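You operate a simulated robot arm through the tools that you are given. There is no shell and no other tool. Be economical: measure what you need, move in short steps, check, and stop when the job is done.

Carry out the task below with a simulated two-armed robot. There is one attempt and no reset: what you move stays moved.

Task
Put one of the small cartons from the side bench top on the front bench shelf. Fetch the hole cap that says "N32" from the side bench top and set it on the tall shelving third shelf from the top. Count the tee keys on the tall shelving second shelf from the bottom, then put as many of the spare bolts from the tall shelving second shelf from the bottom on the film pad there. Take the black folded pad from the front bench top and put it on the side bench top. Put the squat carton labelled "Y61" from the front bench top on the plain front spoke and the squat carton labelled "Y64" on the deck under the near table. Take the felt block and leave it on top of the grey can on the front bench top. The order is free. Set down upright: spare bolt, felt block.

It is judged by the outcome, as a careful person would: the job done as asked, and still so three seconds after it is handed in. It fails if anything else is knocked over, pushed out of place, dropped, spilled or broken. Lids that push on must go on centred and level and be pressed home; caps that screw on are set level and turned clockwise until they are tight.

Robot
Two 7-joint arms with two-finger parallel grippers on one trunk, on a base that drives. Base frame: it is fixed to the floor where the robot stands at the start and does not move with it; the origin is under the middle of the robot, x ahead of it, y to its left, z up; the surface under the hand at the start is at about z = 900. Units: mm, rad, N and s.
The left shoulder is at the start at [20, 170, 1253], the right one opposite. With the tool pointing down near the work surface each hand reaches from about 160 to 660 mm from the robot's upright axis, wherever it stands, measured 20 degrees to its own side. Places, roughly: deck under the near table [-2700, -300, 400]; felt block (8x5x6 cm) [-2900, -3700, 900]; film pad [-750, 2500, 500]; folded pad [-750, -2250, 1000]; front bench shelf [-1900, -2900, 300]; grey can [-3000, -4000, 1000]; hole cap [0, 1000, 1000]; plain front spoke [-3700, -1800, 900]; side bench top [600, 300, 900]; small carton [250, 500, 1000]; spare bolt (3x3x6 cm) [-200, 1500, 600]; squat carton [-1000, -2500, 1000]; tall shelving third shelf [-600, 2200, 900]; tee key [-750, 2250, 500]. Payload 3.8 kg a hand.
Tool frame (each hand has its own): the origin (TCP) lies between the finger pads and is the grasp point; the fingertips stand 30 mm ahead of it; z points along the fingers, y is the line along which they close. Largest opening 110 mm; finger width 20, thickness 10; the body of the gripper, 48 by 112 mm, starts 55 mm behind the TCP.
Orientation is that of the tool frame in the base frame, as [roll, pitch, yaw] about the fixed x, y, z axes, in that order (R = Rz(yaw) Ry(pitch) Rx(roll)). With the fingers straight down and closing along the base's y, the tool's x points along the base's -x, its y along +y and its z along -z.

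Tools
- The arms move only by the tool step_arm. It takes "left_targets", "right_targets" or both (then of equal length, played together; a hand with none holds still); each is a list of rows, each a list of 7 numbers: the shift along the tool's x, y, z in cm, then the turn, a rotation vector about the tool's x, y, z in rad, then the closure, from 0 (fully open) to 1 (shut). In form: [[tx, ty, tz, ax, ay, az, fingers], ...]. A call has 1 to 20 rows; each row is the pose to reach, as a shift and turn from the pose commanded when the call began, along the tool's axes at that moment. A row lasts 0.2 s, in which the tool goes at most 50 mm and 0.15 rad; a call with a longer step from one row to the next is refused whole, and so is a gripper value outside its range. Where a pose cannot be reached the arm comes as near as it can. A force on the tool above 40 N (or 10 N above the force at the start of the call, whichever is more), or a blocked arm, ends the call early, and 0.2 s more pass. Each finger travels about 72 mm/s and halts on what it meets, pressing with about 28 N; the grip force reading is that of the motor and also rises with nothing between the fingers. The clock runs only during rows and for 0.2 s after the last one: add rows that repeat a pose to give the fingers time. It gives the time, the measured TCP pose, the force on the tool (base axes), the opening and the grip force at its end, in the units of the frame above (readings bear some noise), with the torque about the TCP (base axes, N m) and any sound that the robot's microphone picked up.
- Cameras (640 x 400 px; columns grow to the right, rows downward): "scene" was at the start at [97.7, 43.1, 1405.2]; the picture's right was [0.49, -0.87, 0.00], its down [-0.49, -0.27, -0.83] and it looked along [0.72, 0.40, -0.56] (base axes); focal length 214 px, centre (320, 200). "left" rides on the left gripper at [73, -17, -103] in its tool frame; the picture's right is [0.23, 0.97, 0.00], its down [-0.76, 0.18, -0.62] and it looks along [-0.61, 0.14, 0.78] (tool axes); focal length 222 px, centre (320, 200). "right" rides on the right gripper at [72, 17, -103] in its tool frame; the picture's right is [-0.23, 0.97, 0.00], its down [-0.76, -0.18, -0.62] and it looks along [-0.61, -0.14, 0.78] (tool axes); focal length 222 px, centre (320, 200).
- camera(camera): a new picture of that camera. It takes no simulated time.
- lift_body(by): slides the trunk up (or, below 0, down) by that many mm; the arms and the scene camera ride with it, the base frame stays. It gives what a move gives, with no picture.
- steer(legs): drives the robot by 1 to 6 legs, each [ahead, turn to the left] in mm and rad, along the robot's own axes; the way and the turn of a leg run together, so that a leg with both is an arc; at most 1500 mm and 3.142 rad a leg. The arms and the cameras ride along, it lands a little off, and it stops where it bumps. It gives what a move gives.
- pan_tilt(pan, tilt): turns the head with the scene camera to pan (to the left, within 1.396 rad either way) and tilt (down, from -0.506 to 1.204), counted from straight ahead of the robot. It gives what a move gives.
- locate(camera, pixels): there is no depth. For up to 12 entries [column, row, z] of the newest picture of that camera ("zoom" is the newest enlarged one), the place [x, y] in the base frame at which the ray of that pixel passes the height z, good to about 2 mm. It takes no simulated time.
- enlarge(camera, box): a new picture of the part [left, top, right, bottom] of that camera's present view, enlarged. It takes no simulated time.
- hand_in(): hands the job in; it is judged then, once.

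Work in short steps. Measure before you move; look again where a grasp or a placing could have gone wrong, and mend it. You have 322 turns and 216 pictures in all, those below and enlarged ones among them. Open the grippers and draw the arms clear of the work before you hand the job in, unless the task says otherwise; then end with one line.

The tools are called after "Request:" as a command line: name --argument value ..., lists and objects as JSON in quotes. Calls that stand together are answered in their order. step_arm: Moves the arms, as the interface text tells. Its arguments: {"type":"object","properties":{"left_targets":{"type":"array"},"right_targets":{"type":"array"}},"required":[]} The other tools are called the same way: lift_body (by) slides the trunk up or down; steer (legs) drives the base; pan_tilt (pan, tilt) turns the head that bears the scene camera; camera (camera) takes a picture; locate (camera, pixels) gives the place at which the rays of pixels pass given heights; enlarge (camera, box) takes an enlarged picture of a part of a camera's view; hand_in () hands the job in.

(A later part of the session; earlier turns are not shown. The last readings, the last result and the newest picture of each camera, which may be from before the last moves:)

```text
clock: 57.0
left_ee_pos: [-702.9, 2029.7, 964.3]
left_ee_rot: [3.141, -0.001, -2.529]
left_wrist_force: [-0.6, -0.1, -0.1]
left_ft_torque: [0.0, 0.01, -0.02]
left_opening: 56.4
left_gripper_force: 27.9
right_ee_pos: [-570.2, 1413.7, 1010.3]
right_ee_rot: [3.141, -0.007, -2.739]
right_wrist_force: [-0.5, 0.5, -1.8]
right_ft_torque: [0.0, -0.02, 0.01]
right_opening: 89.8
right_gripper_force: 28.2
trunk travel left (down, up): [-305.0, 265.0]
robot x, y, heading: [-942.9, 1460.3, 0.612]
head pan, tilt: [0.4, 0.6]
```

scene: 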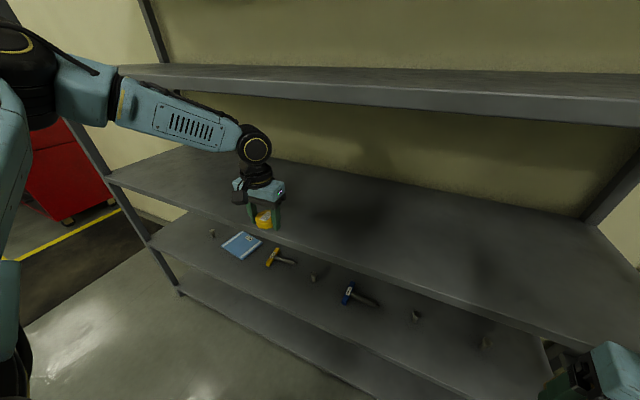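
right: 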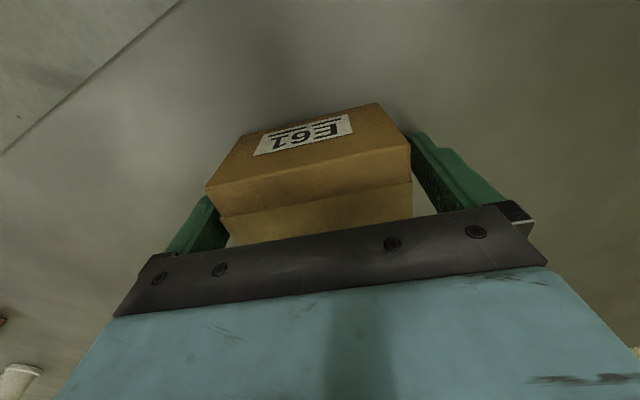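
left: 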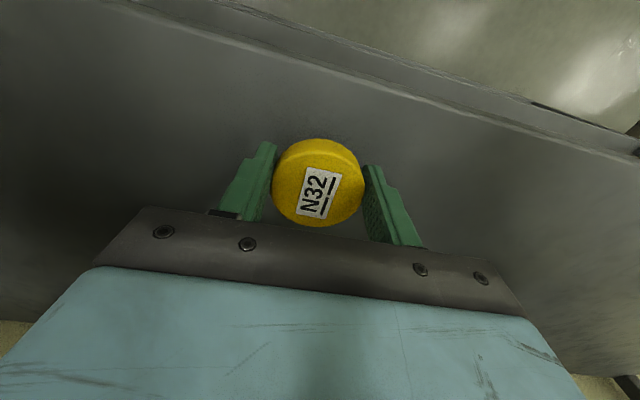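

No contact yet at 964; I keep lowering in 4 mm steps.

Request:
step_arm --left_targets '[[0, 0, 0.4, 0, 0, 0, 1], [0, 0, 0.4, 0, 0, 0, 1]]'

Request:
step_arm --left_targets '[[0, 0, 0.4, 0, 0, 0, 1], [0, 0, 0.4, 0, 0, 0, 1]]'

Request:
camera --camera "left"

```text
clock: 57.6
left_ee_pos: [-702.9, 2030.3, 959.9]
left_ee_rot: [3.141, -0.001, -2.532]
left_wrist_force: [-0.1, -0.5, -0.3]
left_ft_torque: [-0.02, 0.04, -0.03]
left_opening: 56.4
left_gripper_force: 27.7
right_ee_pos: [-570.3, 1414.3, 1011.3]
right_ee_rot: [-3.141, -0.005, -2.74]
right_wrist_force: [-0.4, 0.0, -2.4]
right_ft_torque: [-0.02, 0.03, 0.0]
right_opening: 89.7
right_gripper_force: 28.2
trunk travel left (down, up): [-305.0, 265.0]
robot x, y, heading: [-946.0, 1463.8, 0.612]
head pan, tilt: [0.4, 0.6]
```

```text
clock: 58.2
left_ee_pos: [-704.9, 2030.7, 957.7]
left_ee_rot: [-3.141, 0.0, -2.531]
left_wrist_force: [0.3, 0.1, -0.6]
left_ft_torque: [-0.02, 0.01, 0.04]
left_opening: 56.2
left_gripper_force: 28.0
right_ee_pos: [-570.4, 1413.3, 1010.9]
right_ee_rot: [-3.141, -0.006, -2.741]
right_wrist_force: [1.1, 0.4, -2.3]
right_ft_torque: [-0.02, -0.03, -0.03]
right_opening: 89.8
right_gripper_force: 28.2
trunk travel left (down, up): [-305.0, 265.0]
robot x, y, heading: [-945.7, 1459.2, 0.615]
head pan, tilt: [0.4, 0.6]
```

```text
188 pictures are left
```

left: 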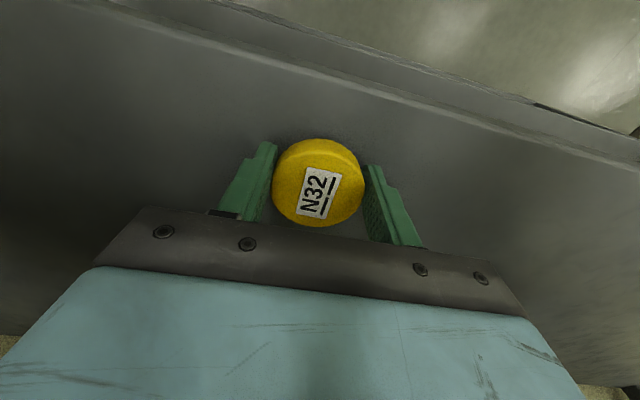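

Still free at 957; shadows are tightening. I continue down.

Request:
step_arm --left_targets '[[0, 0, 0.4, 0, 0, 0, 1], [0, 0, 0.8, 0, 0, 0, 1]]'

Request:
step_arm --left_targets '[[0, 0, 0.4, 0, 0, 0, 1], [0, 0, 0.4, 0, 0, 0, 1]]'

Request:
step_arm --left_targets '[[0, 0, 0.4, 0, 0, 0, 1], [0, 0, 0.4, 0, 0, 0, 1]]'

```text
clock: 58.8
left_ee_pos: [-703.8, 2032.2, 951.7]
left_ee_rot: [3.14, 0.007, -2.53]
left_wrist_force: [-3.9, -0.1, 19.0]
left_ft_torque: [0.05, 0.03, 0.04]
left_opening: 56.2
left_gripper_force: 27.8
right_ee_pos: [-570.5, 1412.6, 1011.0]
right_ee_rot: [3.141, -0.005, -2.74]
right_wrist_force: [-0.9, 0.3, -2.2]
right_ft_torque: [-0.04, -0.03, 0.01]
right_opening: 90.1
right_gripper_force: 27.7
trunk travel left (down, up): [-305.0, 265.0]
robot x, y, heading: [-941.3, 1458.0, 0.613]
head pan, tilt: [0.4, 0.6]
```

```text
clock: 59.4
left_ee_pos: [-702.1, 2032.0, 950.1]
left_ee_rot: [3.142, 0.012, -2.527]
left_wrist_force: [-3.3, -0.1, 13.1]
left_ft_torque: [-0.22, 0.05, 0.04]
left_opening: 56.2
left_gripper_force: 28.5
right_ee_pos: [-570.8, 1412.8, 1010.8]
right_ee_rot: [-3.141, -0.008, -2.741]
right_wrist_force: [-0.6, 0.2, -3.6]
right_ft_torque: [0.0, 0.03, -0.02]
right_opening: 89.6
right_gripper_force: 27.4
trunk travel left (down, up): [-305.0, 265.0]
robot x, y, heading: [-942.7, 1461.4, 0.611]
head pan, tilt: [0.4, 0.6]
stopped in row 2 (left hand): the force on the tool passed its limit at 40 N (the readings are from after the stop); the commanded pose is now the measured one
```

```text
clock: 60.0
left_ee_pos: [-698.4, 2033.8, 950.7]
left_ee_rot: [3.141, 0.021, -2.528]
left_wrist_force: [-3.7, -2.9, 12.9]
left_ft_torque: [0.19, 0.42, 0.23]
left_opening: 56.3
left_gripper_force: 28.1
right_ee_pos: [-571.7, 1412.3, 1010.9]
right_ee_rot: [-3.141, -0.006, -2.739]
right_wrist_force: [0.2, -0.2, -1.6]
right_ft_torque: [0.0, -0.01, -0.02]
right_opening: 89.5
right_gripper_force: 28.6
trunk travel left (down, up): [-305.0, 265.0]
robot x, y, heading: [-944.6, 1460.5, 0.607]
head pan, tilt: [0.4, 0.6]
stopped in row 2 (left hand): the force on the tool passed its limit at 41 N (the readings are from after the stop); the commanded pose is now the measured one
```

Contact at TCP ≈952 (shelf ≈920). I open and rise straight up.

Request:
step_arm --left_targets '[[0, 0, -0.1, 0, 0, 0, 0.7], [0, 0, -0.1, 0, 0, 0, 0.4], [0, 0, -0.1, 0, 0, 0, 0.2], [0, 0, -3, 0, 0, 0, 0.2], [0, 0, -6, 0, 0, 0, 0.2]]'

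Request:
camera --camera "left"

```text
clock: 61.2
left_ee_pos: [-701.8, 2033.8, 1007.7]
left_ee_rot: [-3.14, 0.018, -2.531]
left_wrist_force: [-0.9, 0.2, 0.0]
left_ft_torque: [-0.01, 0.02, 0.0]
left_opening: 87.8
left_gripper_force: 0.1
right_ee_pos: [-570.5, 1414.6, 1010.1]
right_ee_rot: [3.141, -0.007, -2.741]
right_wrist_force: [-0.1, 0.5, -1.0]
right_ft_torque: [0.02, 0.01, -0.03]
right_opening: 89.8
right_gripper_force: 27.5
trunk travel left (down, up): [-305.0, 265.0]
robot x, y, heading: [-946.9, 1458.6, 0.61]
head pan, tilt: [0.4, 0.6]
```

```text
187 pictures are left
```

left: 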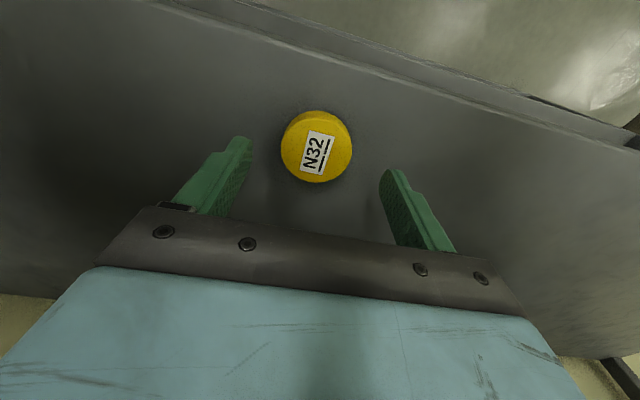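

Cap sits flat on the third shelf. I withdraw the left hand, back up 200 mm.

Request:
step_arm --left_targets '[[4.5, 0, 0, 0, 0, 0, 0.2], [9, 0, 0, 0, 0, 0, 0.2], [13.5, 0, 0, 0, 0, 0, 0.2], [18, 0, 0, 0, 0, 0, 0.2]]'

Request:
steer --legs '[[-200, 0]]'

Request:
lift_body --by -290

Request:
pan_tilt --pan 0.25 --tilt 0.5

Request:
camera --camera "scene"

```text
clock: 62.2
left_ee_pos: [-848.3, 1926.5, 1006.3]
left_ee_rot: [-3.14, 0.02, -2.53]
left_wrist_force: [0.3, 1.0, 0.8]
left_ft_torque: [-0.01, -0.04, 0.0]
left_opening: 87.9
left_gripper_force: 0.1
right_ee_pos: [-570.8, 1413.0, 1010.8]
right_ee_rot: [-3.141, -0.004, -2.741]
right_wrist_force: [0.6, -0.1, -2.0]
right_ft_torque: [0.0, 0.01, -0.02]
right_opening: 90.0
right_gripper_force: 27.6
trunk travel left (down, up): [-305.0, 265.0]
robot x, y, heading: [-943.1, 1461.4, 0.608]
head pan, tilt: [0.4, 0.6]
```

```text
clock: 63.8
left_ee_pos: [-1010.1, 1814.6, 1007.8]
left_ee_rot: [3.14, 0.019, -2.524]
left_wrist_force: [-0.9, -1.2, 0.1]
left_ft_torque: [0.02, -0.02, -0.03]
left_opening: 88.2
left_gripper_force: 0.0
right_ee_pos: [-730.8, 1302.0, 1011.2]
right_ee_rot: [-3.142, -0.006, -2.736]
right_wrist_force: [0.2, -0.9, -2.7]
right_ft_torque: [0.02, 0.0, 0.0]
right_opening: 89.8
right_gripper_force: 28.2
trunk travel left (down, up): [-305.0, 265.0]
robot x, y, heading: [-1102.1, 1343.9, 0.616]
head pan, tilt: [0.4, 0.6]
```

```text
clock: 66.8
left_ee_pos: [-1008.8, 1813.4, 717.3]
left_ee_rot: [3.141, 0.016, -2.522]
left_wrist_force: [0.4, 0.2, -0.4]
left_ft_torque: [0.0, 0.01, 0.02]
left_opening: 88.0
left_gripper_force: 0.0
right_ee_pos: [-731.4, 1302.3, 721.7]
right_ee_rot: [-3.141, -0.008, -2.734]
right_wrist_force: [-0.3, -0.2, -2.5]
right_ft_torque: [0.01, 0.01, 0.0]
right_opening: 90.1
right_gripper_force: 28.4
trunk travel left (down, up): [-15.0, 555.0]
robot x, y, heading: [-1102.6, 1345.7, 0.616]
head pan, tilt: [0.4, 0.6]
```

```text
clock: 67.5
left_ee_pos: [-1008.9, 1812.9, 716.2]
left_ee_rot: [3.141, 0.017, -2.523]
left_wrist_force: [0.6, -0.4, -0.3]
left_ft_torque: [-0.02, 0.03, 0.0]
left_opening: 88.0
left_gripper_force: 0.0
right_ee_pos: [-730.5, 1302.2, 718.8]
right_ee_rot: [3.141, -0.007, -2.734]
right_wrist_force: [-0.5, -1.0, -1.4]
right_ft_torque: [-0.01, 0.0, 0.0]
right_opening: 90.0
right_gripper_force: 27.8
trunk travel left (down, up): [-15.0, 555.0]
robot x, y, heading: [-1101.8, 1349.0, 0.612]
head pan, tilt: [0.25, 0.499]
```

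```text
186 pictures are left
```

scene: 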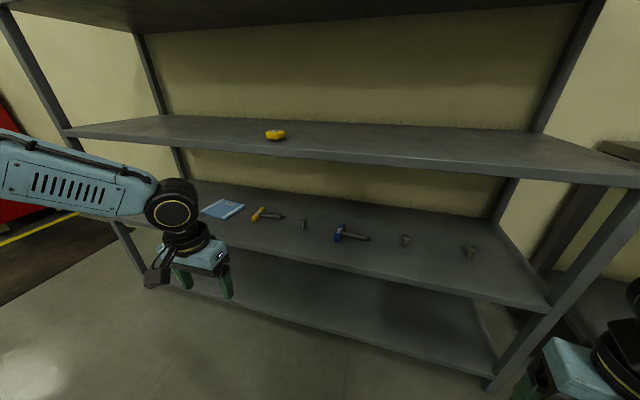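

Only two tee keys, so two bolts go on the film pad. I zoom to locate bolts, pad and tees.

Request:
enlarge --camera "scene" --box '[190, 170, 350, 270]'

Request:
locate --camera "zoom" --pixels '[[452, 240, 520], [585, 262, 520], [370, 180, 520], [255, 190, 520], [120, 195, 520]]'

Request:
locate --camera "scene" --pixels '[[303, 230, 520], [405, 247, 520], [469, 258, 520], [338, 240, 520], [369, 239, 520], [335, 160, 920], [540, 180, 920], [400, 285, 520]]'

```text
4.00 times, centred on (270, 220) of scene
```

zoom: 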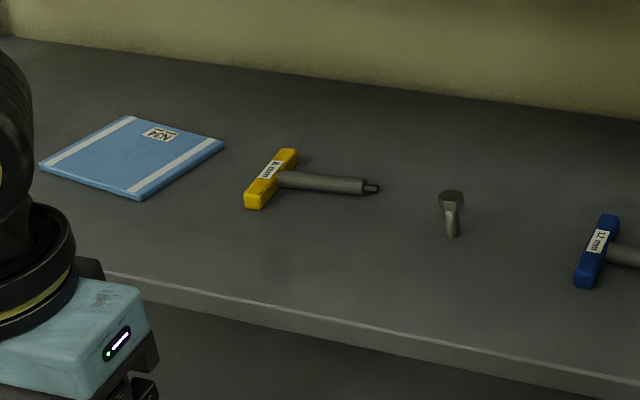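

```text
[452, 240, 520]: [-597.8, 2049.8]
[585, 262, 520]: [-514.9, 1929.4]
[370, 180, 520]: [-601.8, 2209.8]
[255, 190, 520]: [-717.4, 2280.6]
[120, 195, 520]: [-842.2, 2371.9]
```

```text
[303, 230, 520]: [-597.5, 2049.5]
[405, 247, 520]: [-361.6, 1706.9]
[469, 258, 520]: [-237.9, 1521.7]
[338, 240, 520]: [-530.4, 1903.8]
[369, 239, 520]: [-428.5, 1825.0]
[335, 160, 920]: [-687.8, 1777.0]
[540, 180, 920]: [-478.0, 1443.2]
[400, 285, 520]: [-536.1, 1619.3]
```

Bolts stand upright, head up. I tuck the right hand with carton closer and drive left 350 mm along the shelving.

Request:
step_arm --right_targets '[[3, -2.3, 0, 0, 0, 0, 1], [6, -4.6, 0, 0, 0, 0, 1], [8.5, -6.9, 0, 0, 0, 0, 1]]'

Request:
steer --legs '[[0, 1.571], [350, 0], [0, -1.571]]'

Request:
pan_tilt --pan 0.1 --tilt 0.5

Request:
camera --camera "scene"

```text
clock: 68.3
left_ee_pos: [-1010.1, 1815.9, 717.8]
left_ee_rot: [-3.141, 0.019, -2.523]
left_wrist_force: [-1.1, -0.1, -0.1]
left_ft_torque: [0.05, 0.01, -0.02]
left_opening: 88.1
left_gripper_force: 0.0
right_ee_pos: [-712.0, 1230.2, 714.5]
right_ee_rot: [3.139, -0.008, -2.733]
right_wrist_force: [1.0, 1.1, -3.1]
right_ft_torque: [0.01, -0.01, -0.01]
right_opening: 89.7
right_gripper_force: 28.0
right hand out of reach, approached as far as the arm can: row 1, 2, 3
trunk travel left (down, up): [-15.0, 555.0]
robot x, y, heading: [-1104.0, 1346.7, 0.616]
head pan, tilt: [0.25, 0.499]
```

```text
clock: 78.1
left_ee_pos: [-1199.9, 2105.7, 717.2]
left_ee_rot: [-3.141, 0.017, -2.537]
left_wrist_force: [-0.9, 0.4, 0.3]
left_ft_torque: [-0.01, -0.03, 0.01]
left_opening: 88.2
left_gripper_force: 0.0
right_ee_pos: [-908.7, 1517.2, 714.4]
right_ee_rot: [-3.141, -0.009, -2.748]
right_wrist_force: [-0.2, 0.7, -1.6]
right_ft_torque: [0.02, 0.03, 0.01]
right_opening: 89.6
right_gripper_force: 27.9
trunk travel left (down, up): [-15.0, 555.0]
robot x, y, heading: [-1301.8, 1642.1, 0.605]
head pan, tilt: [0.25, 0.499]
```

```text
clock: 78.8
left_ee_pos: [-1200.5, 2105.6, 717.7]
left_ee_rot: [-3.14, 0.017, -2.538]
left_wrist_force: [-0.6, 0.0, -0.3]
left_ft_torque: [0.04, 0.0, 0.0]
left_opening: 87.9
left_gripper_force: 0.0
right_ee_pos: [-909.6, 1518.0, 713.8]
right_ee_rot: [-3.141, -0.008, -2.746]
right_wrist_force: [0.6, -0.8, -2.7]
right_ft_torque: [0.0, 0.0, 0.03]
right_opening: 90.1
right_gripper_force: 27.6
trunk travel left (down, up): [-15.0, 555.0]
robot x, y, heading: [-1300.6, 1642.0, 0.607]
head pan, tilt: [0.099, 0.499]
```

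```text
184 pictures are left
```

scene: 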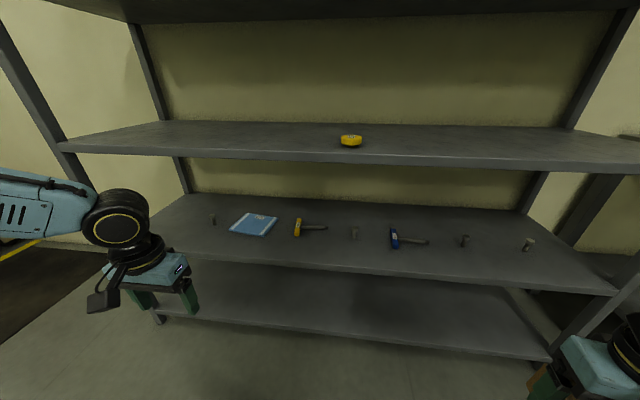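

Now all four bolts (213,218), (354,232), (463,240), (529,244) and pad (254,224) are visible. I zoom in for accurate places.

Request:
enlarge --camera "scene" --box '[200, 180, 380, 290]'

Request:
locate --camera "scene" --pixels '[[213, 225, 520], [354, 240, 520], [463, 247, 520], [243, 213, 520], [278, 217, 520], [265, 236, 520], [230, 232, 520], [300, 262, 520], [300, 156, 920]]'

```text
3.56 times, centred on (290, 235) of scene
```

zoom: 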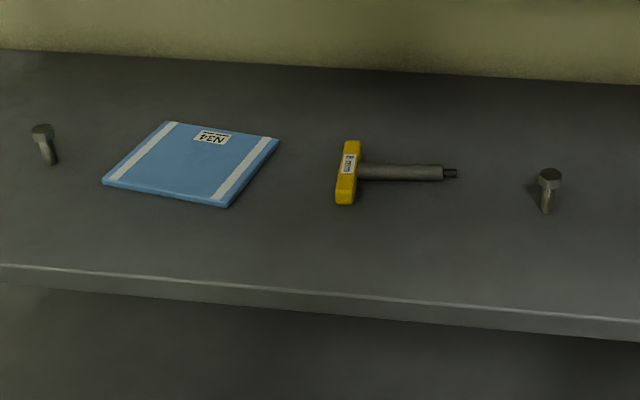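

```text
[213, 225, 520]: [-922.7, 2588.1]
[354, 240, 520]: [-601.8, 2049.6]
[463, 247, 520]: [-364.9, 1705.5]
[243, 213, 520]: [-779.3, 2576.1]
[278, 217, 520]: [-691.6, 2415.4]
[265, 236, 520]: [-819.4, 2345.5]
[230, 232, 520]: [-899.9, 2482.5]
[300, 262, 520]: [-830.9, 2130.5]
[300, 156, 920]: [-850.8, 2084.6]
```

Bolt A is at (-601,2050), bolt L at (-923,2588), pad centre (-797,2455). I prepare the left hand: lower to z≈565, tilted 0.5 rad forward, tucked in.

Request:
step_arm --left_targets '[[2, -2.5, 3, 0, -0.1, 0, 0.2], [4, -5, 6, 0, -0.2, 0, 0.2], [6, -7.5, 9, 0, -0.3, 0, 0.2], [8, -10, 12, 0, -0.4, 0, 0.2], [8, -11, 15, 0, -0.48, 0, 0.2]]'

Request:
camera --camera "scene"

```text
clock: 80.0
left_ee_pos: [-1191.1, 2014.3, 591.8]
left_ee_rot: [-3.138, 0.496, -2.535]
left_wrist_force: [0.5, 0.4, 0.1]
left_ft_torque: [0.01, 0.02, 0.01]
left_opening: 88.0
left_gripper_force: 0.2
left hand out of reach, approached as far as the arm can: row 3, 4, 5
right_ee_pos: [-908.8, 1518.7, 715.4]
right_ee_rot: [3.141, -0.009, -2.747]
right_wrist_force: [0.2, -0.7, -1.9]
right_ft_torque: [0.01, 0.02, -0.02]
right_opening: 89.9
right_gripper_force: 27.9
trunk travel left (down, up): [-15.0, 555.0]
robot x, y, heading: [-1300.2, 1634.1, 0.604]
head pan, tilt: [0.099, 0.499]
```

```text
182 pictures are left
```

scene: 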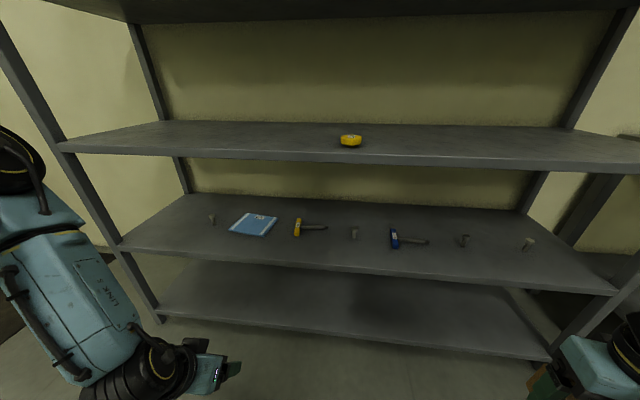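

The tilted pose limits at short range; I extend 150 mm forward in free air and down to 560 to check reach there.

Request:
step_arm --left_targets '[[-3, -0.5, 2.5, 0, 0, 0, 0.2], [-6, -1, 5, 0, 0, 0, 0.2], [-9, -1.5, 7.5, 0, 0, 0, 0.2], [-11.7, -2, 10, 0, 0, 0, 0.2]]'

Request:
camera --camera "scene"

```text
clock: 81.0
left_ee_pos: [-1075.4, 2097.4, 591.6]
left_ee_rot: [-3.14, 0.497, -2.536]
left_wrist_force: [0.3, -0.6, -0.5]
left_ft_torque: [-0.02, 0.01, 0.02]
left_opening: 88.1
left_gripper_force: 0.0
left hand out of reach, approached as far as the arm can: row 2, 3, 4
right_ee_pos: [-910.2, 1518.5, 713.3]
right_ee_rot: [3.139, -0.009, -2.745]
right_wrist_force: [1.4, -0.3, -1.9]
right_ft_torque: [-0.03, 0.01, -0.03]
right_opening: 89.7
right_gripper_force: 27.6
trunk travel left (down, up): [-15.0, 555.0]
robot x, y, heading: [-1300.9, 1639.5, 0.605]
head pan, tilt: [0.099, 0.499]
```

```text
181 pictures are left
```

scene: 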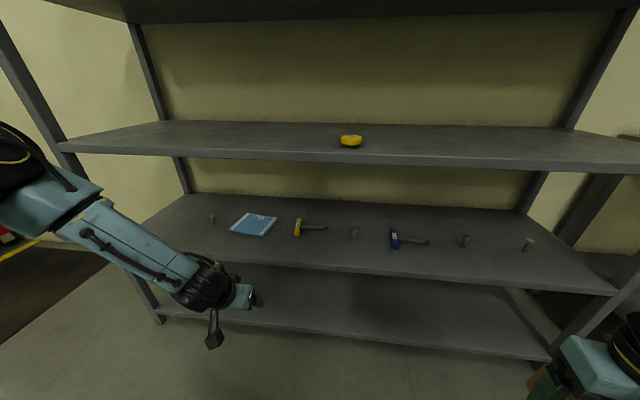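

Limit is ~592 at this tilt, so I lower the trunk fully and reduce the tilt to 0.3 rad while going down to 560.

Request:
lift_body --by -15

Request:
step_arm --left_targets '[[0, 0, 0, 0, 0.1, 0, 0.3], [0, 0, 0, 0, 0.2, 0, 0.4], [0.9, 0, 1.8, 0, 0.2, 0, 0.45]]'

```text
clock: 81.6
left_ee_pos: [-1075.7, 2097.5, 577.2]
left_ee_rot: [-3.138, 0.497, -2.534]
left_wrist_force: [-0.3, -0.3, 0.3]
left_ft_torque: [-0.04, -0.02, 0.01]
left_opening: 87.7
left_gripper_force: 0.0
right_ee_pos: [-909.1, 1518.0, 699.5]
right_ee_rot: [3.141, -0.008, -2.746]
right_wrist_force: [0.4, 0.5, -2.3]
right_ft_torque: [0.01, -0.02, 0.02]
right_opening: 89.7
right_gripper_force: 28.0
trunk travel left (down, up): [0.0, 570.0]
robot x, y, heading: [-1302.7, 1637.6, 0.609]
head pan, tilt: [0.099, 0.499]
```

```text
clock: 82.4
left_ee_pos: [-1083.8, 2102.0, 569.0]
left_ee_rot: [-3.14, 0.299, -2.536]
left_wrist_force: [0.6, 0.0, 0.8]
left_ft_torque: [0.0, 0.03, -0.01]
left_opening: 60.5
left_gripper_force: 0.0
left hand out of reach, approached as far as the arm can: row 3
right_ee_pos: [-909.1, 1519.0, 700.1]
right_ee_rot: [3.139, -0.01, -2.747]
right_wrist_force: [-0.2, -0.1, -2.4]
right_ft_torque: [0.02, 0.01, 0.0]
right_opening: 90.2
right_gripper_force: 28.1
trunk travel left (down, up): [0.0, 570.0]
robot x, y, heading: [-1298.8, 1638.2, 0.605]
head pan, tilt: [0.099, 0.499]
```

At 569 mm the fingers will still grip the bolt's head. I'll keep this arm pose and use the base to insert: shift 322 mm right along the shelf to line up with bolt A.

Request:
steer --legs '[[0, 1.571], [-322, 0], [0, -1.571]]'

Request:
camera --camera "left"

```text
clock: 92.3
left_ee_pos: [-907.7, 1846.4, 568.7]
left_ee_rot: [-3.14, 0.299, -2.505]
left_wrist_force: [0.3, -0.2, 0.2]
left_ft_torque: [-0.02, -0.03, 0.01]
left_opening: 60.4
left_gripper_force: 0.0
right_ee_pos: [-713.5, 1269.7, 699.8]
right_ee_rot: [3.14, -0.008, -2.716]
right_wrist_force: [-0.5, 0.2, -1.9]
right_ft_torque: [0.01, 0.0, -0.03]
right_opening: 89.9
right_gripper_force: 27.9
trunk travel left (down, up): [0.0, 570.0]
robot x, y, heading: [-1112.0, 1377.7, 0.634]
head pan, tilt: [0.099, 0.499]
```

```text
180 pictures are left
```

left: 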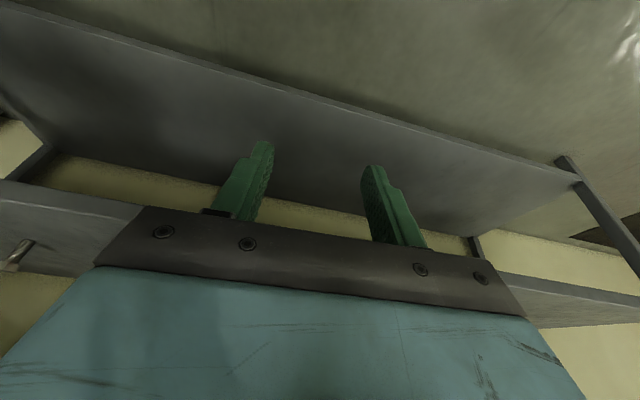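

Hand at (-908,1846), heading 0.634; for bolt A I need heading ≈0.611 and 362 mm forward. I turn and go 210 mm first, then check.

Request:
steer --legs '[[0, -0.023], [210, 0]]'

Request:
camera --camera "left"

Request:
camera --camera "scene"

```text
clock: 94.2
left_ee_pos: [-728.7, 1963.6, 569.1]
left_ee_rot: [-3.139, 0.301, -2.521]
left_wrist_force: [-0.5, 0.0, 0.0]
left_ft_torque: [0.03, 0.01, -0.01]
left_opening: 60.2
left_gripper_force: 0.0
right_ee_pos: [-544.8, 1384.9, 700.6]
right_ee_rot: [3.14, -0.01, -2.731]
right_wrist_force: [0.1, 0.0, -2.5]
right_ft_torque: [-0.01, 0.0, -0.01]
right_opening: 89.8
right_gripper_force: 27.5
trunk travel left (down, up): [0.0, 570.0]
robot x, y, heading: [-939.4, 1500.5, 0.624]
head pan, tilt: [0.099, 0.499]
```

```text
179 pictures are left
```

left: 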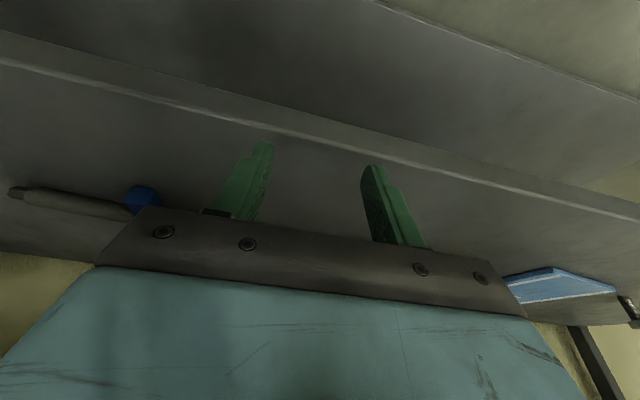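

```text
178 pictures are left
```

scene: 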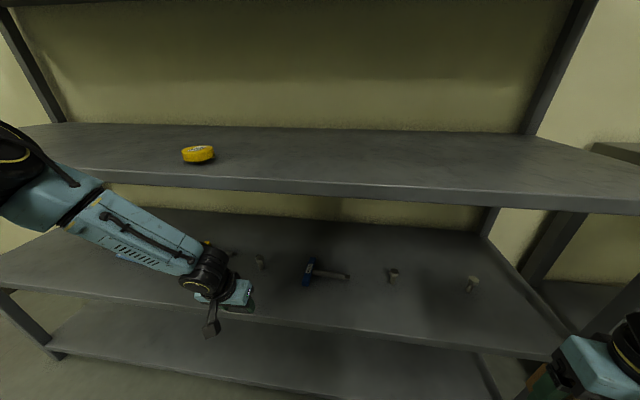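

Hand is entering under the lip with clearance. I re-measure bolt A at (259,262).

Request:
enlarge --camera "scene" --box '[200, 230, 300, 300]'

```text
5.71 times, centred on (250, 265) of scene
```

zoom: 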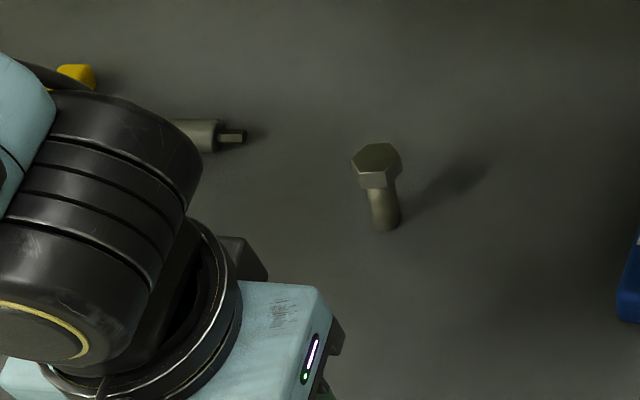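

Request:
locate --camera "zoom" --pixels '[[384, 222, 520], [376, 160, 580], [376, 175, 568], [352, 165, 580], [402, 165, 580]]'

```text
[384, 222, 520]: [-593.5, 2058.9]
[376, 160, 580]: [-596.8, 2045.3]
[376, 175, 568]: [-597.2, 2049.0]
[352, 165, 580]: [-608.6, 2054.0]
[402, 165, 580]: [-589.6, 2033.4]
```

Bolt ≈(-597,2049): 157 mm ahead, 8 mm to the right of the hand. I shift the hand 8 mm, open slightly more, and drive in 150.

Request:
step_arm --left_targets '[[0, -0.8, 0, 0, 0, 0, 0.3]]'

Request:
steer --legs '[[110, 0]]'

Request:
camera --camera "left"

Request:
camera --camera "scene"

```text
clock: 94.7
left_ee_pos: [-725.0, 1958.1, 572.6]
left_ee_rot: [-3.138, 0.298, -2.519]
left_wrist_force: [0.3, 0.0, -0.2]
left_ft_torque: [-0.02, -0.01, 0.03]
left_opening: 76.8
left_gripper_force: 0.0
left hand out of reach, approached as far as the arm can: row 1
right_ee_pos: [-544.8, 1383.7, 699.1]
right_ee_rot: [3.141, -0.011, -2.731]
right_wrist_force: [0.5, 0.1, -1.7]
right_ft_torque: [-0.02, 0.0, 0.03]
right_opening: 89.9
right_gripper_force: 28.6
trunk travel left (down, up): [0.0, 570.0]
robot x, y, heading: [-934.5, 1499.3, 0.624]
head pan, tilt: [0.099, 0.499]
```

```text
clock: 95.8
left_ee_pos: [-676.4, 1991.2, 569.6]
left_ee_rot: [-3.132, 0.262, -2.538]
left_wrist_force: [0.1, 1.2, -0.4]
left_ft_torque: [-0.03, 0.01, -0.03]
left_opening: 76.8
left_gripper_force: 0.1
right_ee_pos: [-477.5, 1430.1, 701.1]
right_ee_rot: [3.135, -0.005, -2.73]
right_wrist_force: [0.5, -0.8, -1.9]
right_ft_torque: [0.01, 0.03, 0.0]
right_opening: 89.7
right_gripper_force: 28.1
trunk travel left (down, up): [0.0, 570.0]
robot x, y, heading: [-868.0, 1548.5, 0.631]
head pan, tilt: [0.099, 0.499]
stopped in leg 1: the robot was blocked; the commanded pose is now the measured one
```

```text
176 pictures are left
```

left: 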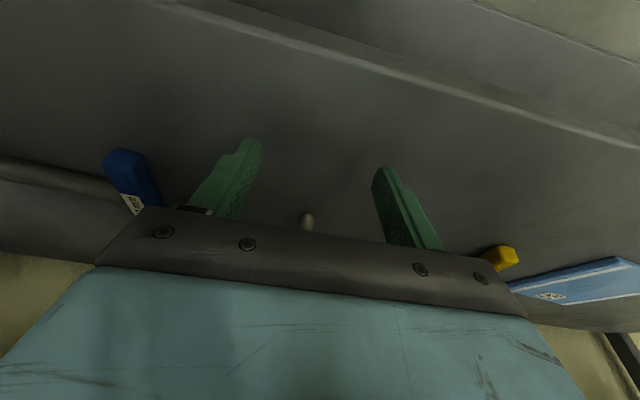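

```text
175 pictures are left
```

scene: 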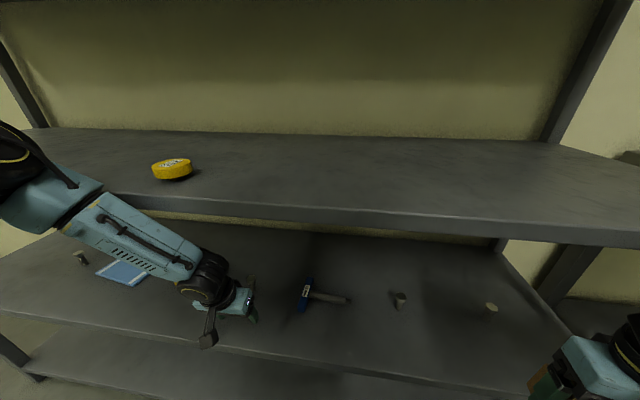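

Blocked: the left forearm/elbow appears to touch the lip of shelf 3 (around (100,195)). I back off 90 mm and will use more arm extension instead.

Request:
steer --legs '[[-90, 0]]'

Request:
enlarge --camera "scene" --box '[0, 100, 320, 300]'

```text
clock: 96.9
left_ee_pos: [-744.0, 1943.3, 565.2]
left_ee_rot: [-3.132, 0.256, -2.534]
left_wrist_force: [0.5, -0.2, -0.6]
left_ft_torque: [-0.01, 0.0, 0.0]
left_opening: 76.8
left_gripper_force: 0.1
right_ee_pos: [-545.9, 1382.7, 698.7]
right_ee_rot: [3.139, -0.011, -2.731]
right_wrist_force: [0.0, -0.2, -2.0]
right_ft_torque: [0.01, 0.01, 0.01]
right_opening: 90.0
right_gripper_force: 28.4
trunk travel left (down, up): [0.0, 570.0]
robot x, y, heading: [-939.3, 1496.5, 0.628]
head pan, tilt: [0.099, 0.499]
```

```text
2.00 times, centred on (160, 200) of scene
```

zoom: 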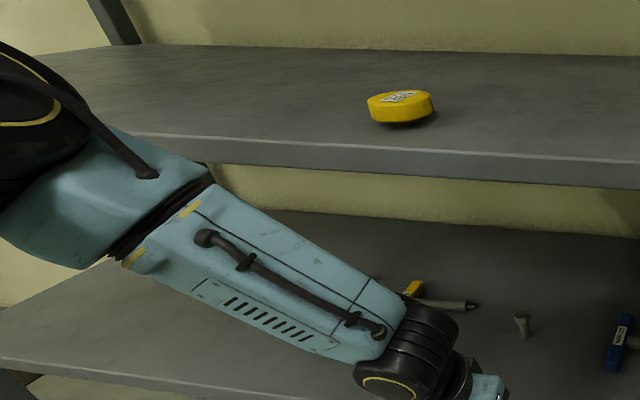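

Confirmed: the elbow block was what touched. Bolt is 181 mm straight ahead of the hand; I extend the arm 100 mm and look at the elbow.

Request:
step_arm --left_targets '[[-3.3, 0, 0.8, 0, 0, 0, 0.3], [-6.5, 0, 1.6, 0, 0, 0, 0.3], [-9.7, 0, 2.3, 0, 0, 0, 0.3]]'

Request:
camera --camera "scene"

```text
clock: 97.7
left_ee_pos: [-695.0, 1998.8, 595.2]
left_ee_rot: [-3.13, 0.257, -2.535]
left_wrist_force: [-0.5, 0.1, 0.7]
left_ft_torque: [-0.01, 0.02, 0.0]
left_opening: 77.2
left_gripper_force: 0.0
left hand out of reach, approached as far as the arm can: row 1, 2, 3
right_ee_pos: [-546.9, 1382.7, 699.6]
right_ee_rot: [3.14, -0.012, -2.729]
right_wrist_force: [0.3, 1.7, -2.1]
right_ft_torque: [-0.01, 0.02, -0.02]
right_opening: 89.7
right_gripper_force: 27.8
trunk travel left (down, up): [0.0, 570.0]
robot x, y, heading: [-937.3, 1493.2, 0.628]
head pan, tilt: [0.099, 0.499]
```

```text
173 pictures are left
```

scene: 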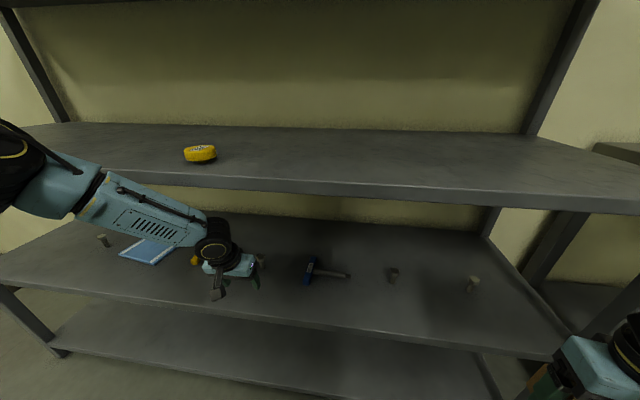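

The hand rises to 595 as it extends, so the tilt limits reach. I bring the tool back to vertical and try lowering to 568 and extending.

Request:
step_arm --left_targets '[[0, 0, 0, 0, 0.12, 0, 0.3], [0, 0, 0, 0, 0.25, 0, 0.3], [-0.6, 0, 1.5, 0, 0.25, 0, 0.3], [-1.3, 0, 2.9, 0, 0.25, 0, 0.3]]'

Request:
camera --camera "scene"

```text
clock: 98.7
left_ee_pos: [-714.2, 2001.5, 608.9]
left_ee_rot: [-3.132, 0.009, -2.536]
left_wrist_force: [0.8, 0.7, 0.5]
left_ft_torque: [0.03, -0.01, -0.02]
left_opening: 77.1
left_gripper_force: 0.1
left hand out of reach, approached as far as the arm can: row 1, 2, 3, 4
right_ee_pos: [-546.0, 1382.8, 699.0]
right_ee_rot: [3.14, -0.011, -2.73]
right_wrist_force: [0.0, 0.5, -2.1]
right_ft_torque: [-0.01, 0.0, 0.04]
right_opening: 89.7
right_gripper_force: 28.3
trunk travel left (down, up): [0.0, 570.0]
robot x, y, heading: [-940.9, 1494.6, 0.621]
head pan, tilt: [0.099, 0.499]
```

```text
172 pictures are left
```

scene: 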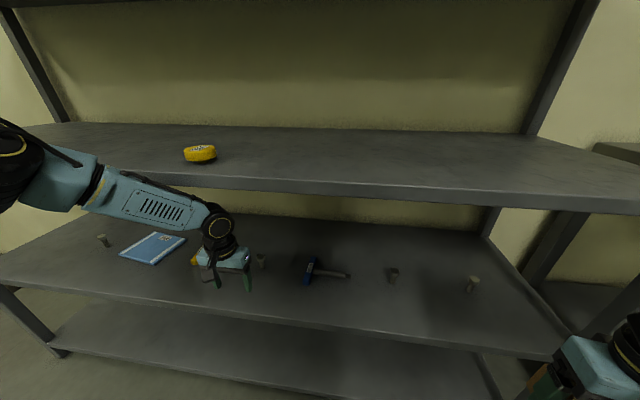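

Still limited (609). I suspect the arm's posture branch; I back out and test how low the left hand can go in free air.

Request:
steer --legs '[[-350, 0]]'

Request:
step_arm --left_targets '[[3, -2, 3, 0, 0, 0, 0.3], [4, -4, 7, 0, 0, 0, 0.3], [4, -6, 11, 0, 0, 0, 0.3], [4, -6, 15, 0, 0, 0, 0.3], [4, -6, 19, 0, 0, 0, 0.3], [4, -6, 23, 0, 0, 0, 0.3]]'

Request:
pan_tilt --pan 0.6 --tilt 0.7

Request:
camera --camera "scene"

```text
clock: 101.0
left_ee_pos: [-992.0, 1799.0, 608.3]
left_ee_rot: [-3.134, 0.008, -2.537]
left_wrist_force: [-0.9, -1.1, 0.5]
left_ft_torque: [0.01, 0.01, 0.01]
left_opening: 77.1
left_gripper_force: 0.0
right_ee_pos: [-825.1, 1179.8, 698.2]
right_ee_rot: [3.139, -0.01, -2.731]
right_wrist_force: [0.1, -0.2, -1.9]
right_ft_torque: [0.01, 0.02, 0.0]
right_opening: 90.0
right_gripper_force: 28.3
trunk travel left (down, up): [0.0, 570.0]
robot x, y, heading: [-1218.6, 1293.7, 0.623]
head pan, tilt: [0.099, 0.499]
```

```text
clock: 102.4
left_ee_pos: [-1072.3, 1748.3, 543.4]
left_ee_rot: [-3.13, 0.009, -2.538]
left_wrist_force: [-0.2, 0.5, 0.5]
left_ft_torque: [0.01, 0.03, -0.03]
left_opening: 77.1
left_gripper_force: 0.0
left hand out of reach, approached as far as the arm can: row 1, 2, 3, 4, 5, 6
right_ee_pos: [-826.4, 1180.5, 700.1]
right_ee_rot: [3.14, -0.012, -2.731]
right_wrist_force: [0.8, 0.3, -2.6]
right_ft_torque: [0.0, 0.03, 0.02]
right_opening: 90.0
right_gripper_force: 28.5
trunk travel left (down, up): [0.0, 570.0]
robot x, y, heading: [-1215.5, 1296.6, 0.623]
head pan, tilt: [0.099, 0.499]
```

```text
clock: 103.3
left_ee_pos: [-1072.3, 1749.3, 544.0]
left_ee_rot: [-3.134, 0.01, -2.539]
left_wrist_force: [-0.5, 0.2, -0.8]
left_ft_torque: [-0.02, -0.01, 0.0]
left_opening: 77.1
left_gripper_force: 0.0
right_ee_pos: [-825.9, 1180.1, 698.8]
right_ee_rot: [3.141, -0.012, -2.733]
right_wrist_force: [0.0, 0.0, -2.7]
right_ft_torque: [0.04, 0.05, -0.03]
right_opening: 89.5
right_gripper_force: 28.4
trunk travel left (down, up): [0.0, 570.0]
robot x, y, heading: [-1222.3, 1298.1, 0.624]
head pan, tilt: [0.6, 0.7]
```

```text
171 pictures are left
```

scene: 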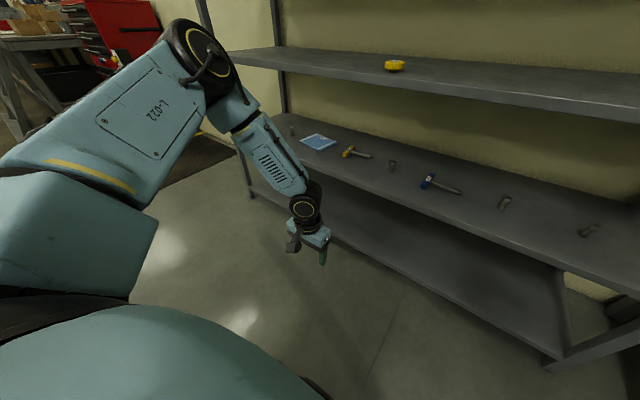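

The arm is splayed oddly. I raise the left hand to its normal height to let the posture recover, then test straight down again.

Request:
step_arm --left_targets '[[0, 0, -5, 0, 0, 0, 0.3], [0, 0, -10, 0, 0, 0, 0.3], [0, 0, -15, 0, 0, 0, 0.3], [0, 0, -20, 0, 0, 0, 0.3], [-2, 0, -24, 0, 0, 0, 0.3], [-4, 0, -28, 0, 0, 0, 0.3], [-4, -4, -30, 0, 0, 0, 0.3], [-4, -8, -30, 0, 0, 0, 0.3]]'

Request:
camera --camera "scene"

```text
clock: 105.1
left_ee_pos: [-999.4, 1707.3, 855.4]
left_ee_rot: [-3.132, 0.006, -2.539]
left_wrist_force: [0.3, 0.5, -0.5]
left_ft_torque: [0.03, -0.03, 0.01]
left_opening: 77.1
left_gripper_force: 0.0
right_ee_pos: [-825.2, 1180.4, 699.0]
right_ee_rot: [3.14, -0.013, -2.732]
right_wrist_force: [0.8, 0.1, -1.5]
right_ft_torque: [-0.02, 0.02, 0.02]
right_opening: 89.9
right_gripper_force: 28.1
trunk travel left (down, up): [0.0, 570.0]
robot x, y, heading: [-1219.9, 1294.5, 0.623]
head pan, tilt: [0.6, 0.7]
```

```text
170 pictures are left
```

scene: 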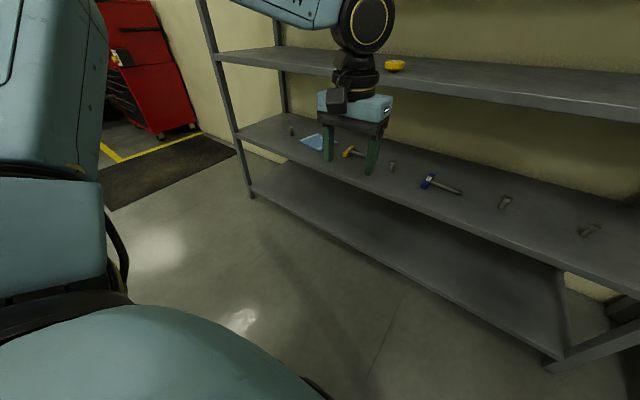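

Posture recovered (hand at 420 ahead, 207 left, z 855). Now straight down with vertical tool.

Request:
step_arm --left_targets '[[0, 0, 4.5, 0, 0, 0, 0.3], [0, 0, 9, 0, 0, 0, 0.3], [0, 0, 13.5, 0, 0, 0, 0.3], [0, 0, 18, 0, 0, 0, 0.3], [0, 0, 22.5, 0, 0, 0, 0.3], [0, 0, 27, 0, 0, 0, 0.3], [0, 0, 30, 0, 0, 0, 0.3]]'

Request:
camera --camera "scene"

```text
clock: 106.7
left_ee_pos: [-1024.8, 1718.2, 586.2]
left_ee_rot: [-3.13, 0.008, -2.538]
left_wrist_force: [0.1, 0.4, -0.2]
left_ft_torque: [-0.02, 0.0, -0.03]
left_opening: 77.1
left_gripper_force: 0.0
left hand out of reach, approached as far as the arm can: row 6, 7
right_ee_pos: [-826.3, 1179.9, 699.7]
right_ee_rot: [3.14, -0.012, -2.733]
right_wrist_force: [0.2, -0.5, -1.4]
right_ft_torque: [0.04, 0.02, 0.02]
right_opening: 89.8
right_gripper_force: 28.2
trunk travel left (down, up): [0.0, 570.0]
robot x, y, heading: [-1218.7, 1293.3, 0.628]
head pan, tilt: [0.6, 0.7]
```

```text
169 pictures are left
```

scene: 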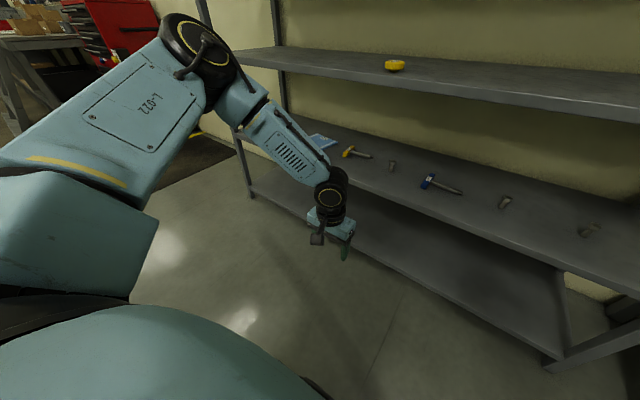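

The elbow sits above shoulder height (~1025), so low reach is limited in this posture. I test a far-extended reach in free air to see if the upper arm can go lower.

Request:
step_arm --left_targets '[[-4, 0, -3, 0, 0, 0, 0.3], [-8, 0.5, -6, 0, 0, 0, 0.3], [-12, 1, -6, 0, 0, 0, 0.3], [-16, 1.5, -6, 0, 0, 0, 0.3], [-20, 2, -6, 0, 0, 0, 0.3], [-24, 2.5, -6, 0, 0, 0, 0.3], [-24, 2.5, -2, 0, 0, 0, 0.3], [-24, 2.5, 2, 0, 0, 0, 0.3], [-24, 2.5, 6, 0, 0, 0, 0.3]]'

Request:
camera --camera "scene"

```text
refused: row 2 steps farther than a row can; nothing moved
```

```text
168 pictures are left
```

scene: 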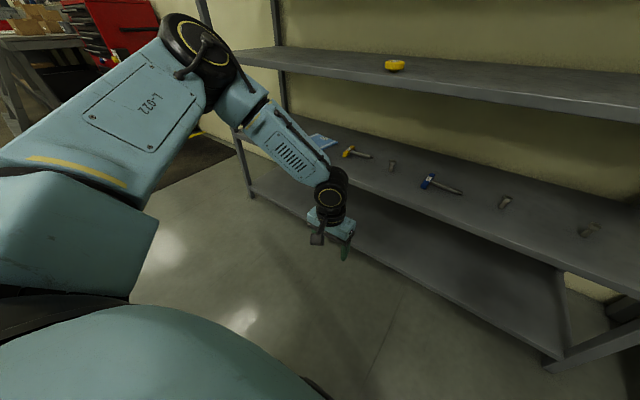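

A row was slightly too long; I resend with smaller steps.

Request:
step_arm --left_targets '[[-3, 0, -3, 0, 0, 0, 0.3], [-6, 0.5, -6, 0, 0, 0, 0.3], [-10, 1, -6, 0, 0, 0, 0.3], [-14, 1.5, -6, 0, 0, 0, 0.3], [-18, 2, -6, 0, 0, 0, 0.3], [-22, 2.5, -6, 0, 0, 0, 0.3], [-24, 2.5, -2, 0, 0, 0, 0.3], [-24, 2.5, 2, 0, 0, 0, 0.3], [-24, 2.5, 6, 0, 0, 0, 0.3]]'

Request:
camera --camera "scene"

```text
clock: 108.7
left_ee_pos: [-976.8, 1842.1, 635.7]
left_ee_rot: [-3.132, 0.009, -2.536]
left_wrist_force: [0.1, -0.1, 0.4]
left_ft_torque: [0.01, 0.01, 0.01]
left_opening: 76.9
left_gripper_force: 0.1
left hand out of reach, approached as far as the arm can: row 3, 4, 5, 6, 7, 8, 9
right_ee_pos: [-825.7, 1179.7, 698.8]
right_ee_rot: [3.14, -0.012, -2.731]
right_wrist_force: [0.3, 0.3, -2.5]
right_ft_torque: [-0.01, 0.0, -0.02]
right_opening: 89.9
right_gripper_force: 28.4
trunk travel left (down, up): [0.0, 570.0]
robot x, y, heading: [-1218.2, 1294.2, 0.621]
head pan, tilt: [0.6, 0.7]
```

```text
167 pictures are left
```

scene: 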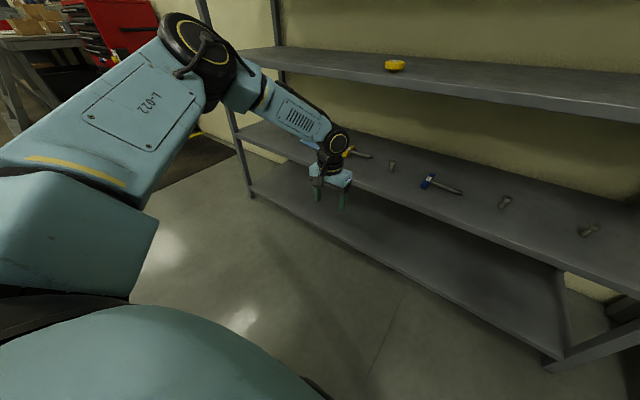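

The upper arm stays pinned. I test whether the tool's yaw is the binding factor: turn it 0.5 rad to the left and try going down.

Request:
step_arm --left_targets '[[0, 0, 0, 0, 0, -0.14, 0.3], [0, 0, 0, 0, 0, -0.28, 0.3], [0, 0, 0, 0, 0, -0.42, 0.3], [0, 0, 0, 0, 0, -0.5, 0.3], [0, 0, 4, 0, 0, -0.5, 0.3], [0, 0, 8, 0, 0, -0.5, 0.3], [0, 0, 12, 0, 0, -0.5, 0.3]]'

Request:
camera --camera "scene"

```text
clock: 110.3
left_ee_pos: [-1025.3, 1833.1, 578.4]
left_ee_rot: [-3.128, 0.003, -2.037]
left_wrist_force: [1.0, -0.5, -0.8]
left_ft_torque: [0.0, 0.03, 0.01]
left_opening: 77.1
left_gripper_force: 0.0
left hand out of reach, approached as far as the arm can: row 5, 6, 7
right_ee_pos: [-825.3, 1180.3, 698.4]
right_ee_rot: [3.139, -0.012, -2.732]
right_wrist_force: [-0.1, -0.4, -2.4]
right_ft_torque: [0.0, -0.01, 0.0]
right_opening: 90.0
right_gripper_force: 28.1
trunk travel left (down, up): [0.0, 570.0]
robot x, y, heading: [-1218.5, 1294.9, 0.623]
head pan, tilt: [0.6, 0.7]
```

```text
166 pictures are left
```

scene: 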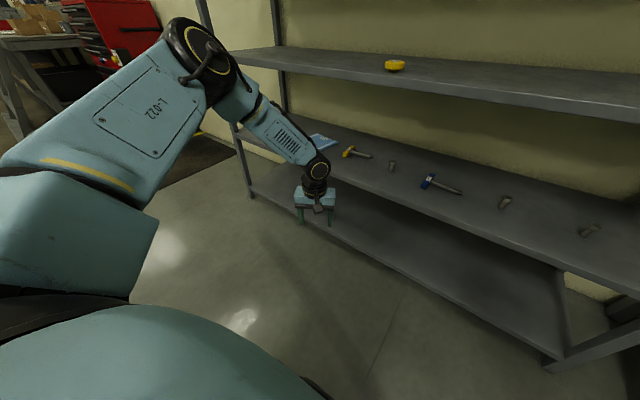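

Only slight gain. I try the other extreme: raise, tuck the hand close to the body, then go down there, to see whether a lower elbow posture is found.

Request:
step_arm --left_targets '[[0, 0, -4, 0, 0, 0.1, 0.3], [0, 0, -8, 0, 0, 0.2, 0.3], [0, 0, -12, 0, 0, 0.3, 0.3], [0, 0, -16, 0, 0, 0.4, 0.3], [0, 0, -20, 0, 0, 0.5, 0.3], [3, 1.7, -22, 0, 0, 0.5, 0.3], [6, 3.4, -22, 0, 0, 0.5, 0.3], [9, 5.1, -22, 0, 0, 0.5, 0.3], [12, 6.8, -22, 0, 0, 0.5, 0.3], [15, 8.5, -22, 0, 0, 0.5, 0.3], [18, 10.2, -22, 0, 0, 0.5, 0.3]]'

```text
clock: 112.7
left_ee_pos: [-1200.2, 1719.3, 797.7]
left_ee_rot: [-3.133, 0.009, -2.537]
left_wrist_force: [0.6, -0.2, 0.4]
left_ft_torque: [0.0, -0.04, 0.03]
left_opening: 76.8
left_gripper_force: 0.1
right_ee_pos: [-825.1, 1180.7, 699.7]
right_ee_rot: [3.14, -0.013, -2.732]
right_wrist_force: [-0.2, 0.3, -2.8]
right_ft_torque: [-0.01, 0.03, -0.02]
right_opening: 89.9
right_gripper_force: 28.1
trunk travel left (down, up): [0.0, 570.0]
robot x, y, heading: [-1218.5, 1292.2, 0.624]
head pan, tilt: [0.6, 0.7]
```

Hand is at 264 ahead, 336 left, z 798. Down from here.

Request:
step_arm --left_targets '[[0, 0, 4.5, 0, 0, 0, 0.3], [0, 0, 9, 0, 0, 0, 0.3], [0, 0, 13.5, 0, 0, 0, 0.3], [0, 0, 18, 0, 0, 0, 0.3], [0, 0, 22.5, 0, 0, 0, 0.3], [0, 0, 27, 0, 0, 0, 0.3], [0, 0, 31, 0, 0, 0, 0.3], [0, 0, 35, 0, 0, 0, 0.3]]'

Request:
camera --camera "scene"

```text
clock: 114.5
left_ee_pos: [-1206.4, 1725.4, 503.4]
left_ee_rot: [-3.132, 0.006, -2.537]
left_wrist_force: [0.6, -0.4, -0.1]
left_ft_torque: [-0.01, 0.01, -0.02]
left_opening: 77.2
left_gripper_force: 0.0
left hand out of reach, approached as far as the arm can: row 7, 8
right_ee_pos: [-826.3, 1179.6, 698.7]
right_ee_rot: [3.141, -0.012, -2.731]
right_wrist_force: [-0.2, 0.2, -1.7]
right_ft_torque: [0.0, 0.03, 0.02]
right_opening: 89.9
right_gripper_force: 28.2
trunk travel left (down, up): [0.0, 570.0]
robot x, y, heading: [-1218.5, 1296.7, 0.623]
head pan, tilt: [0.6, 0.7]
```

```text
165 pictures are left
```

scene: 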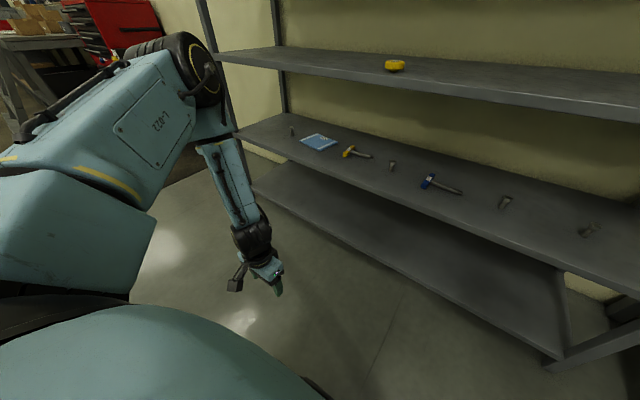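

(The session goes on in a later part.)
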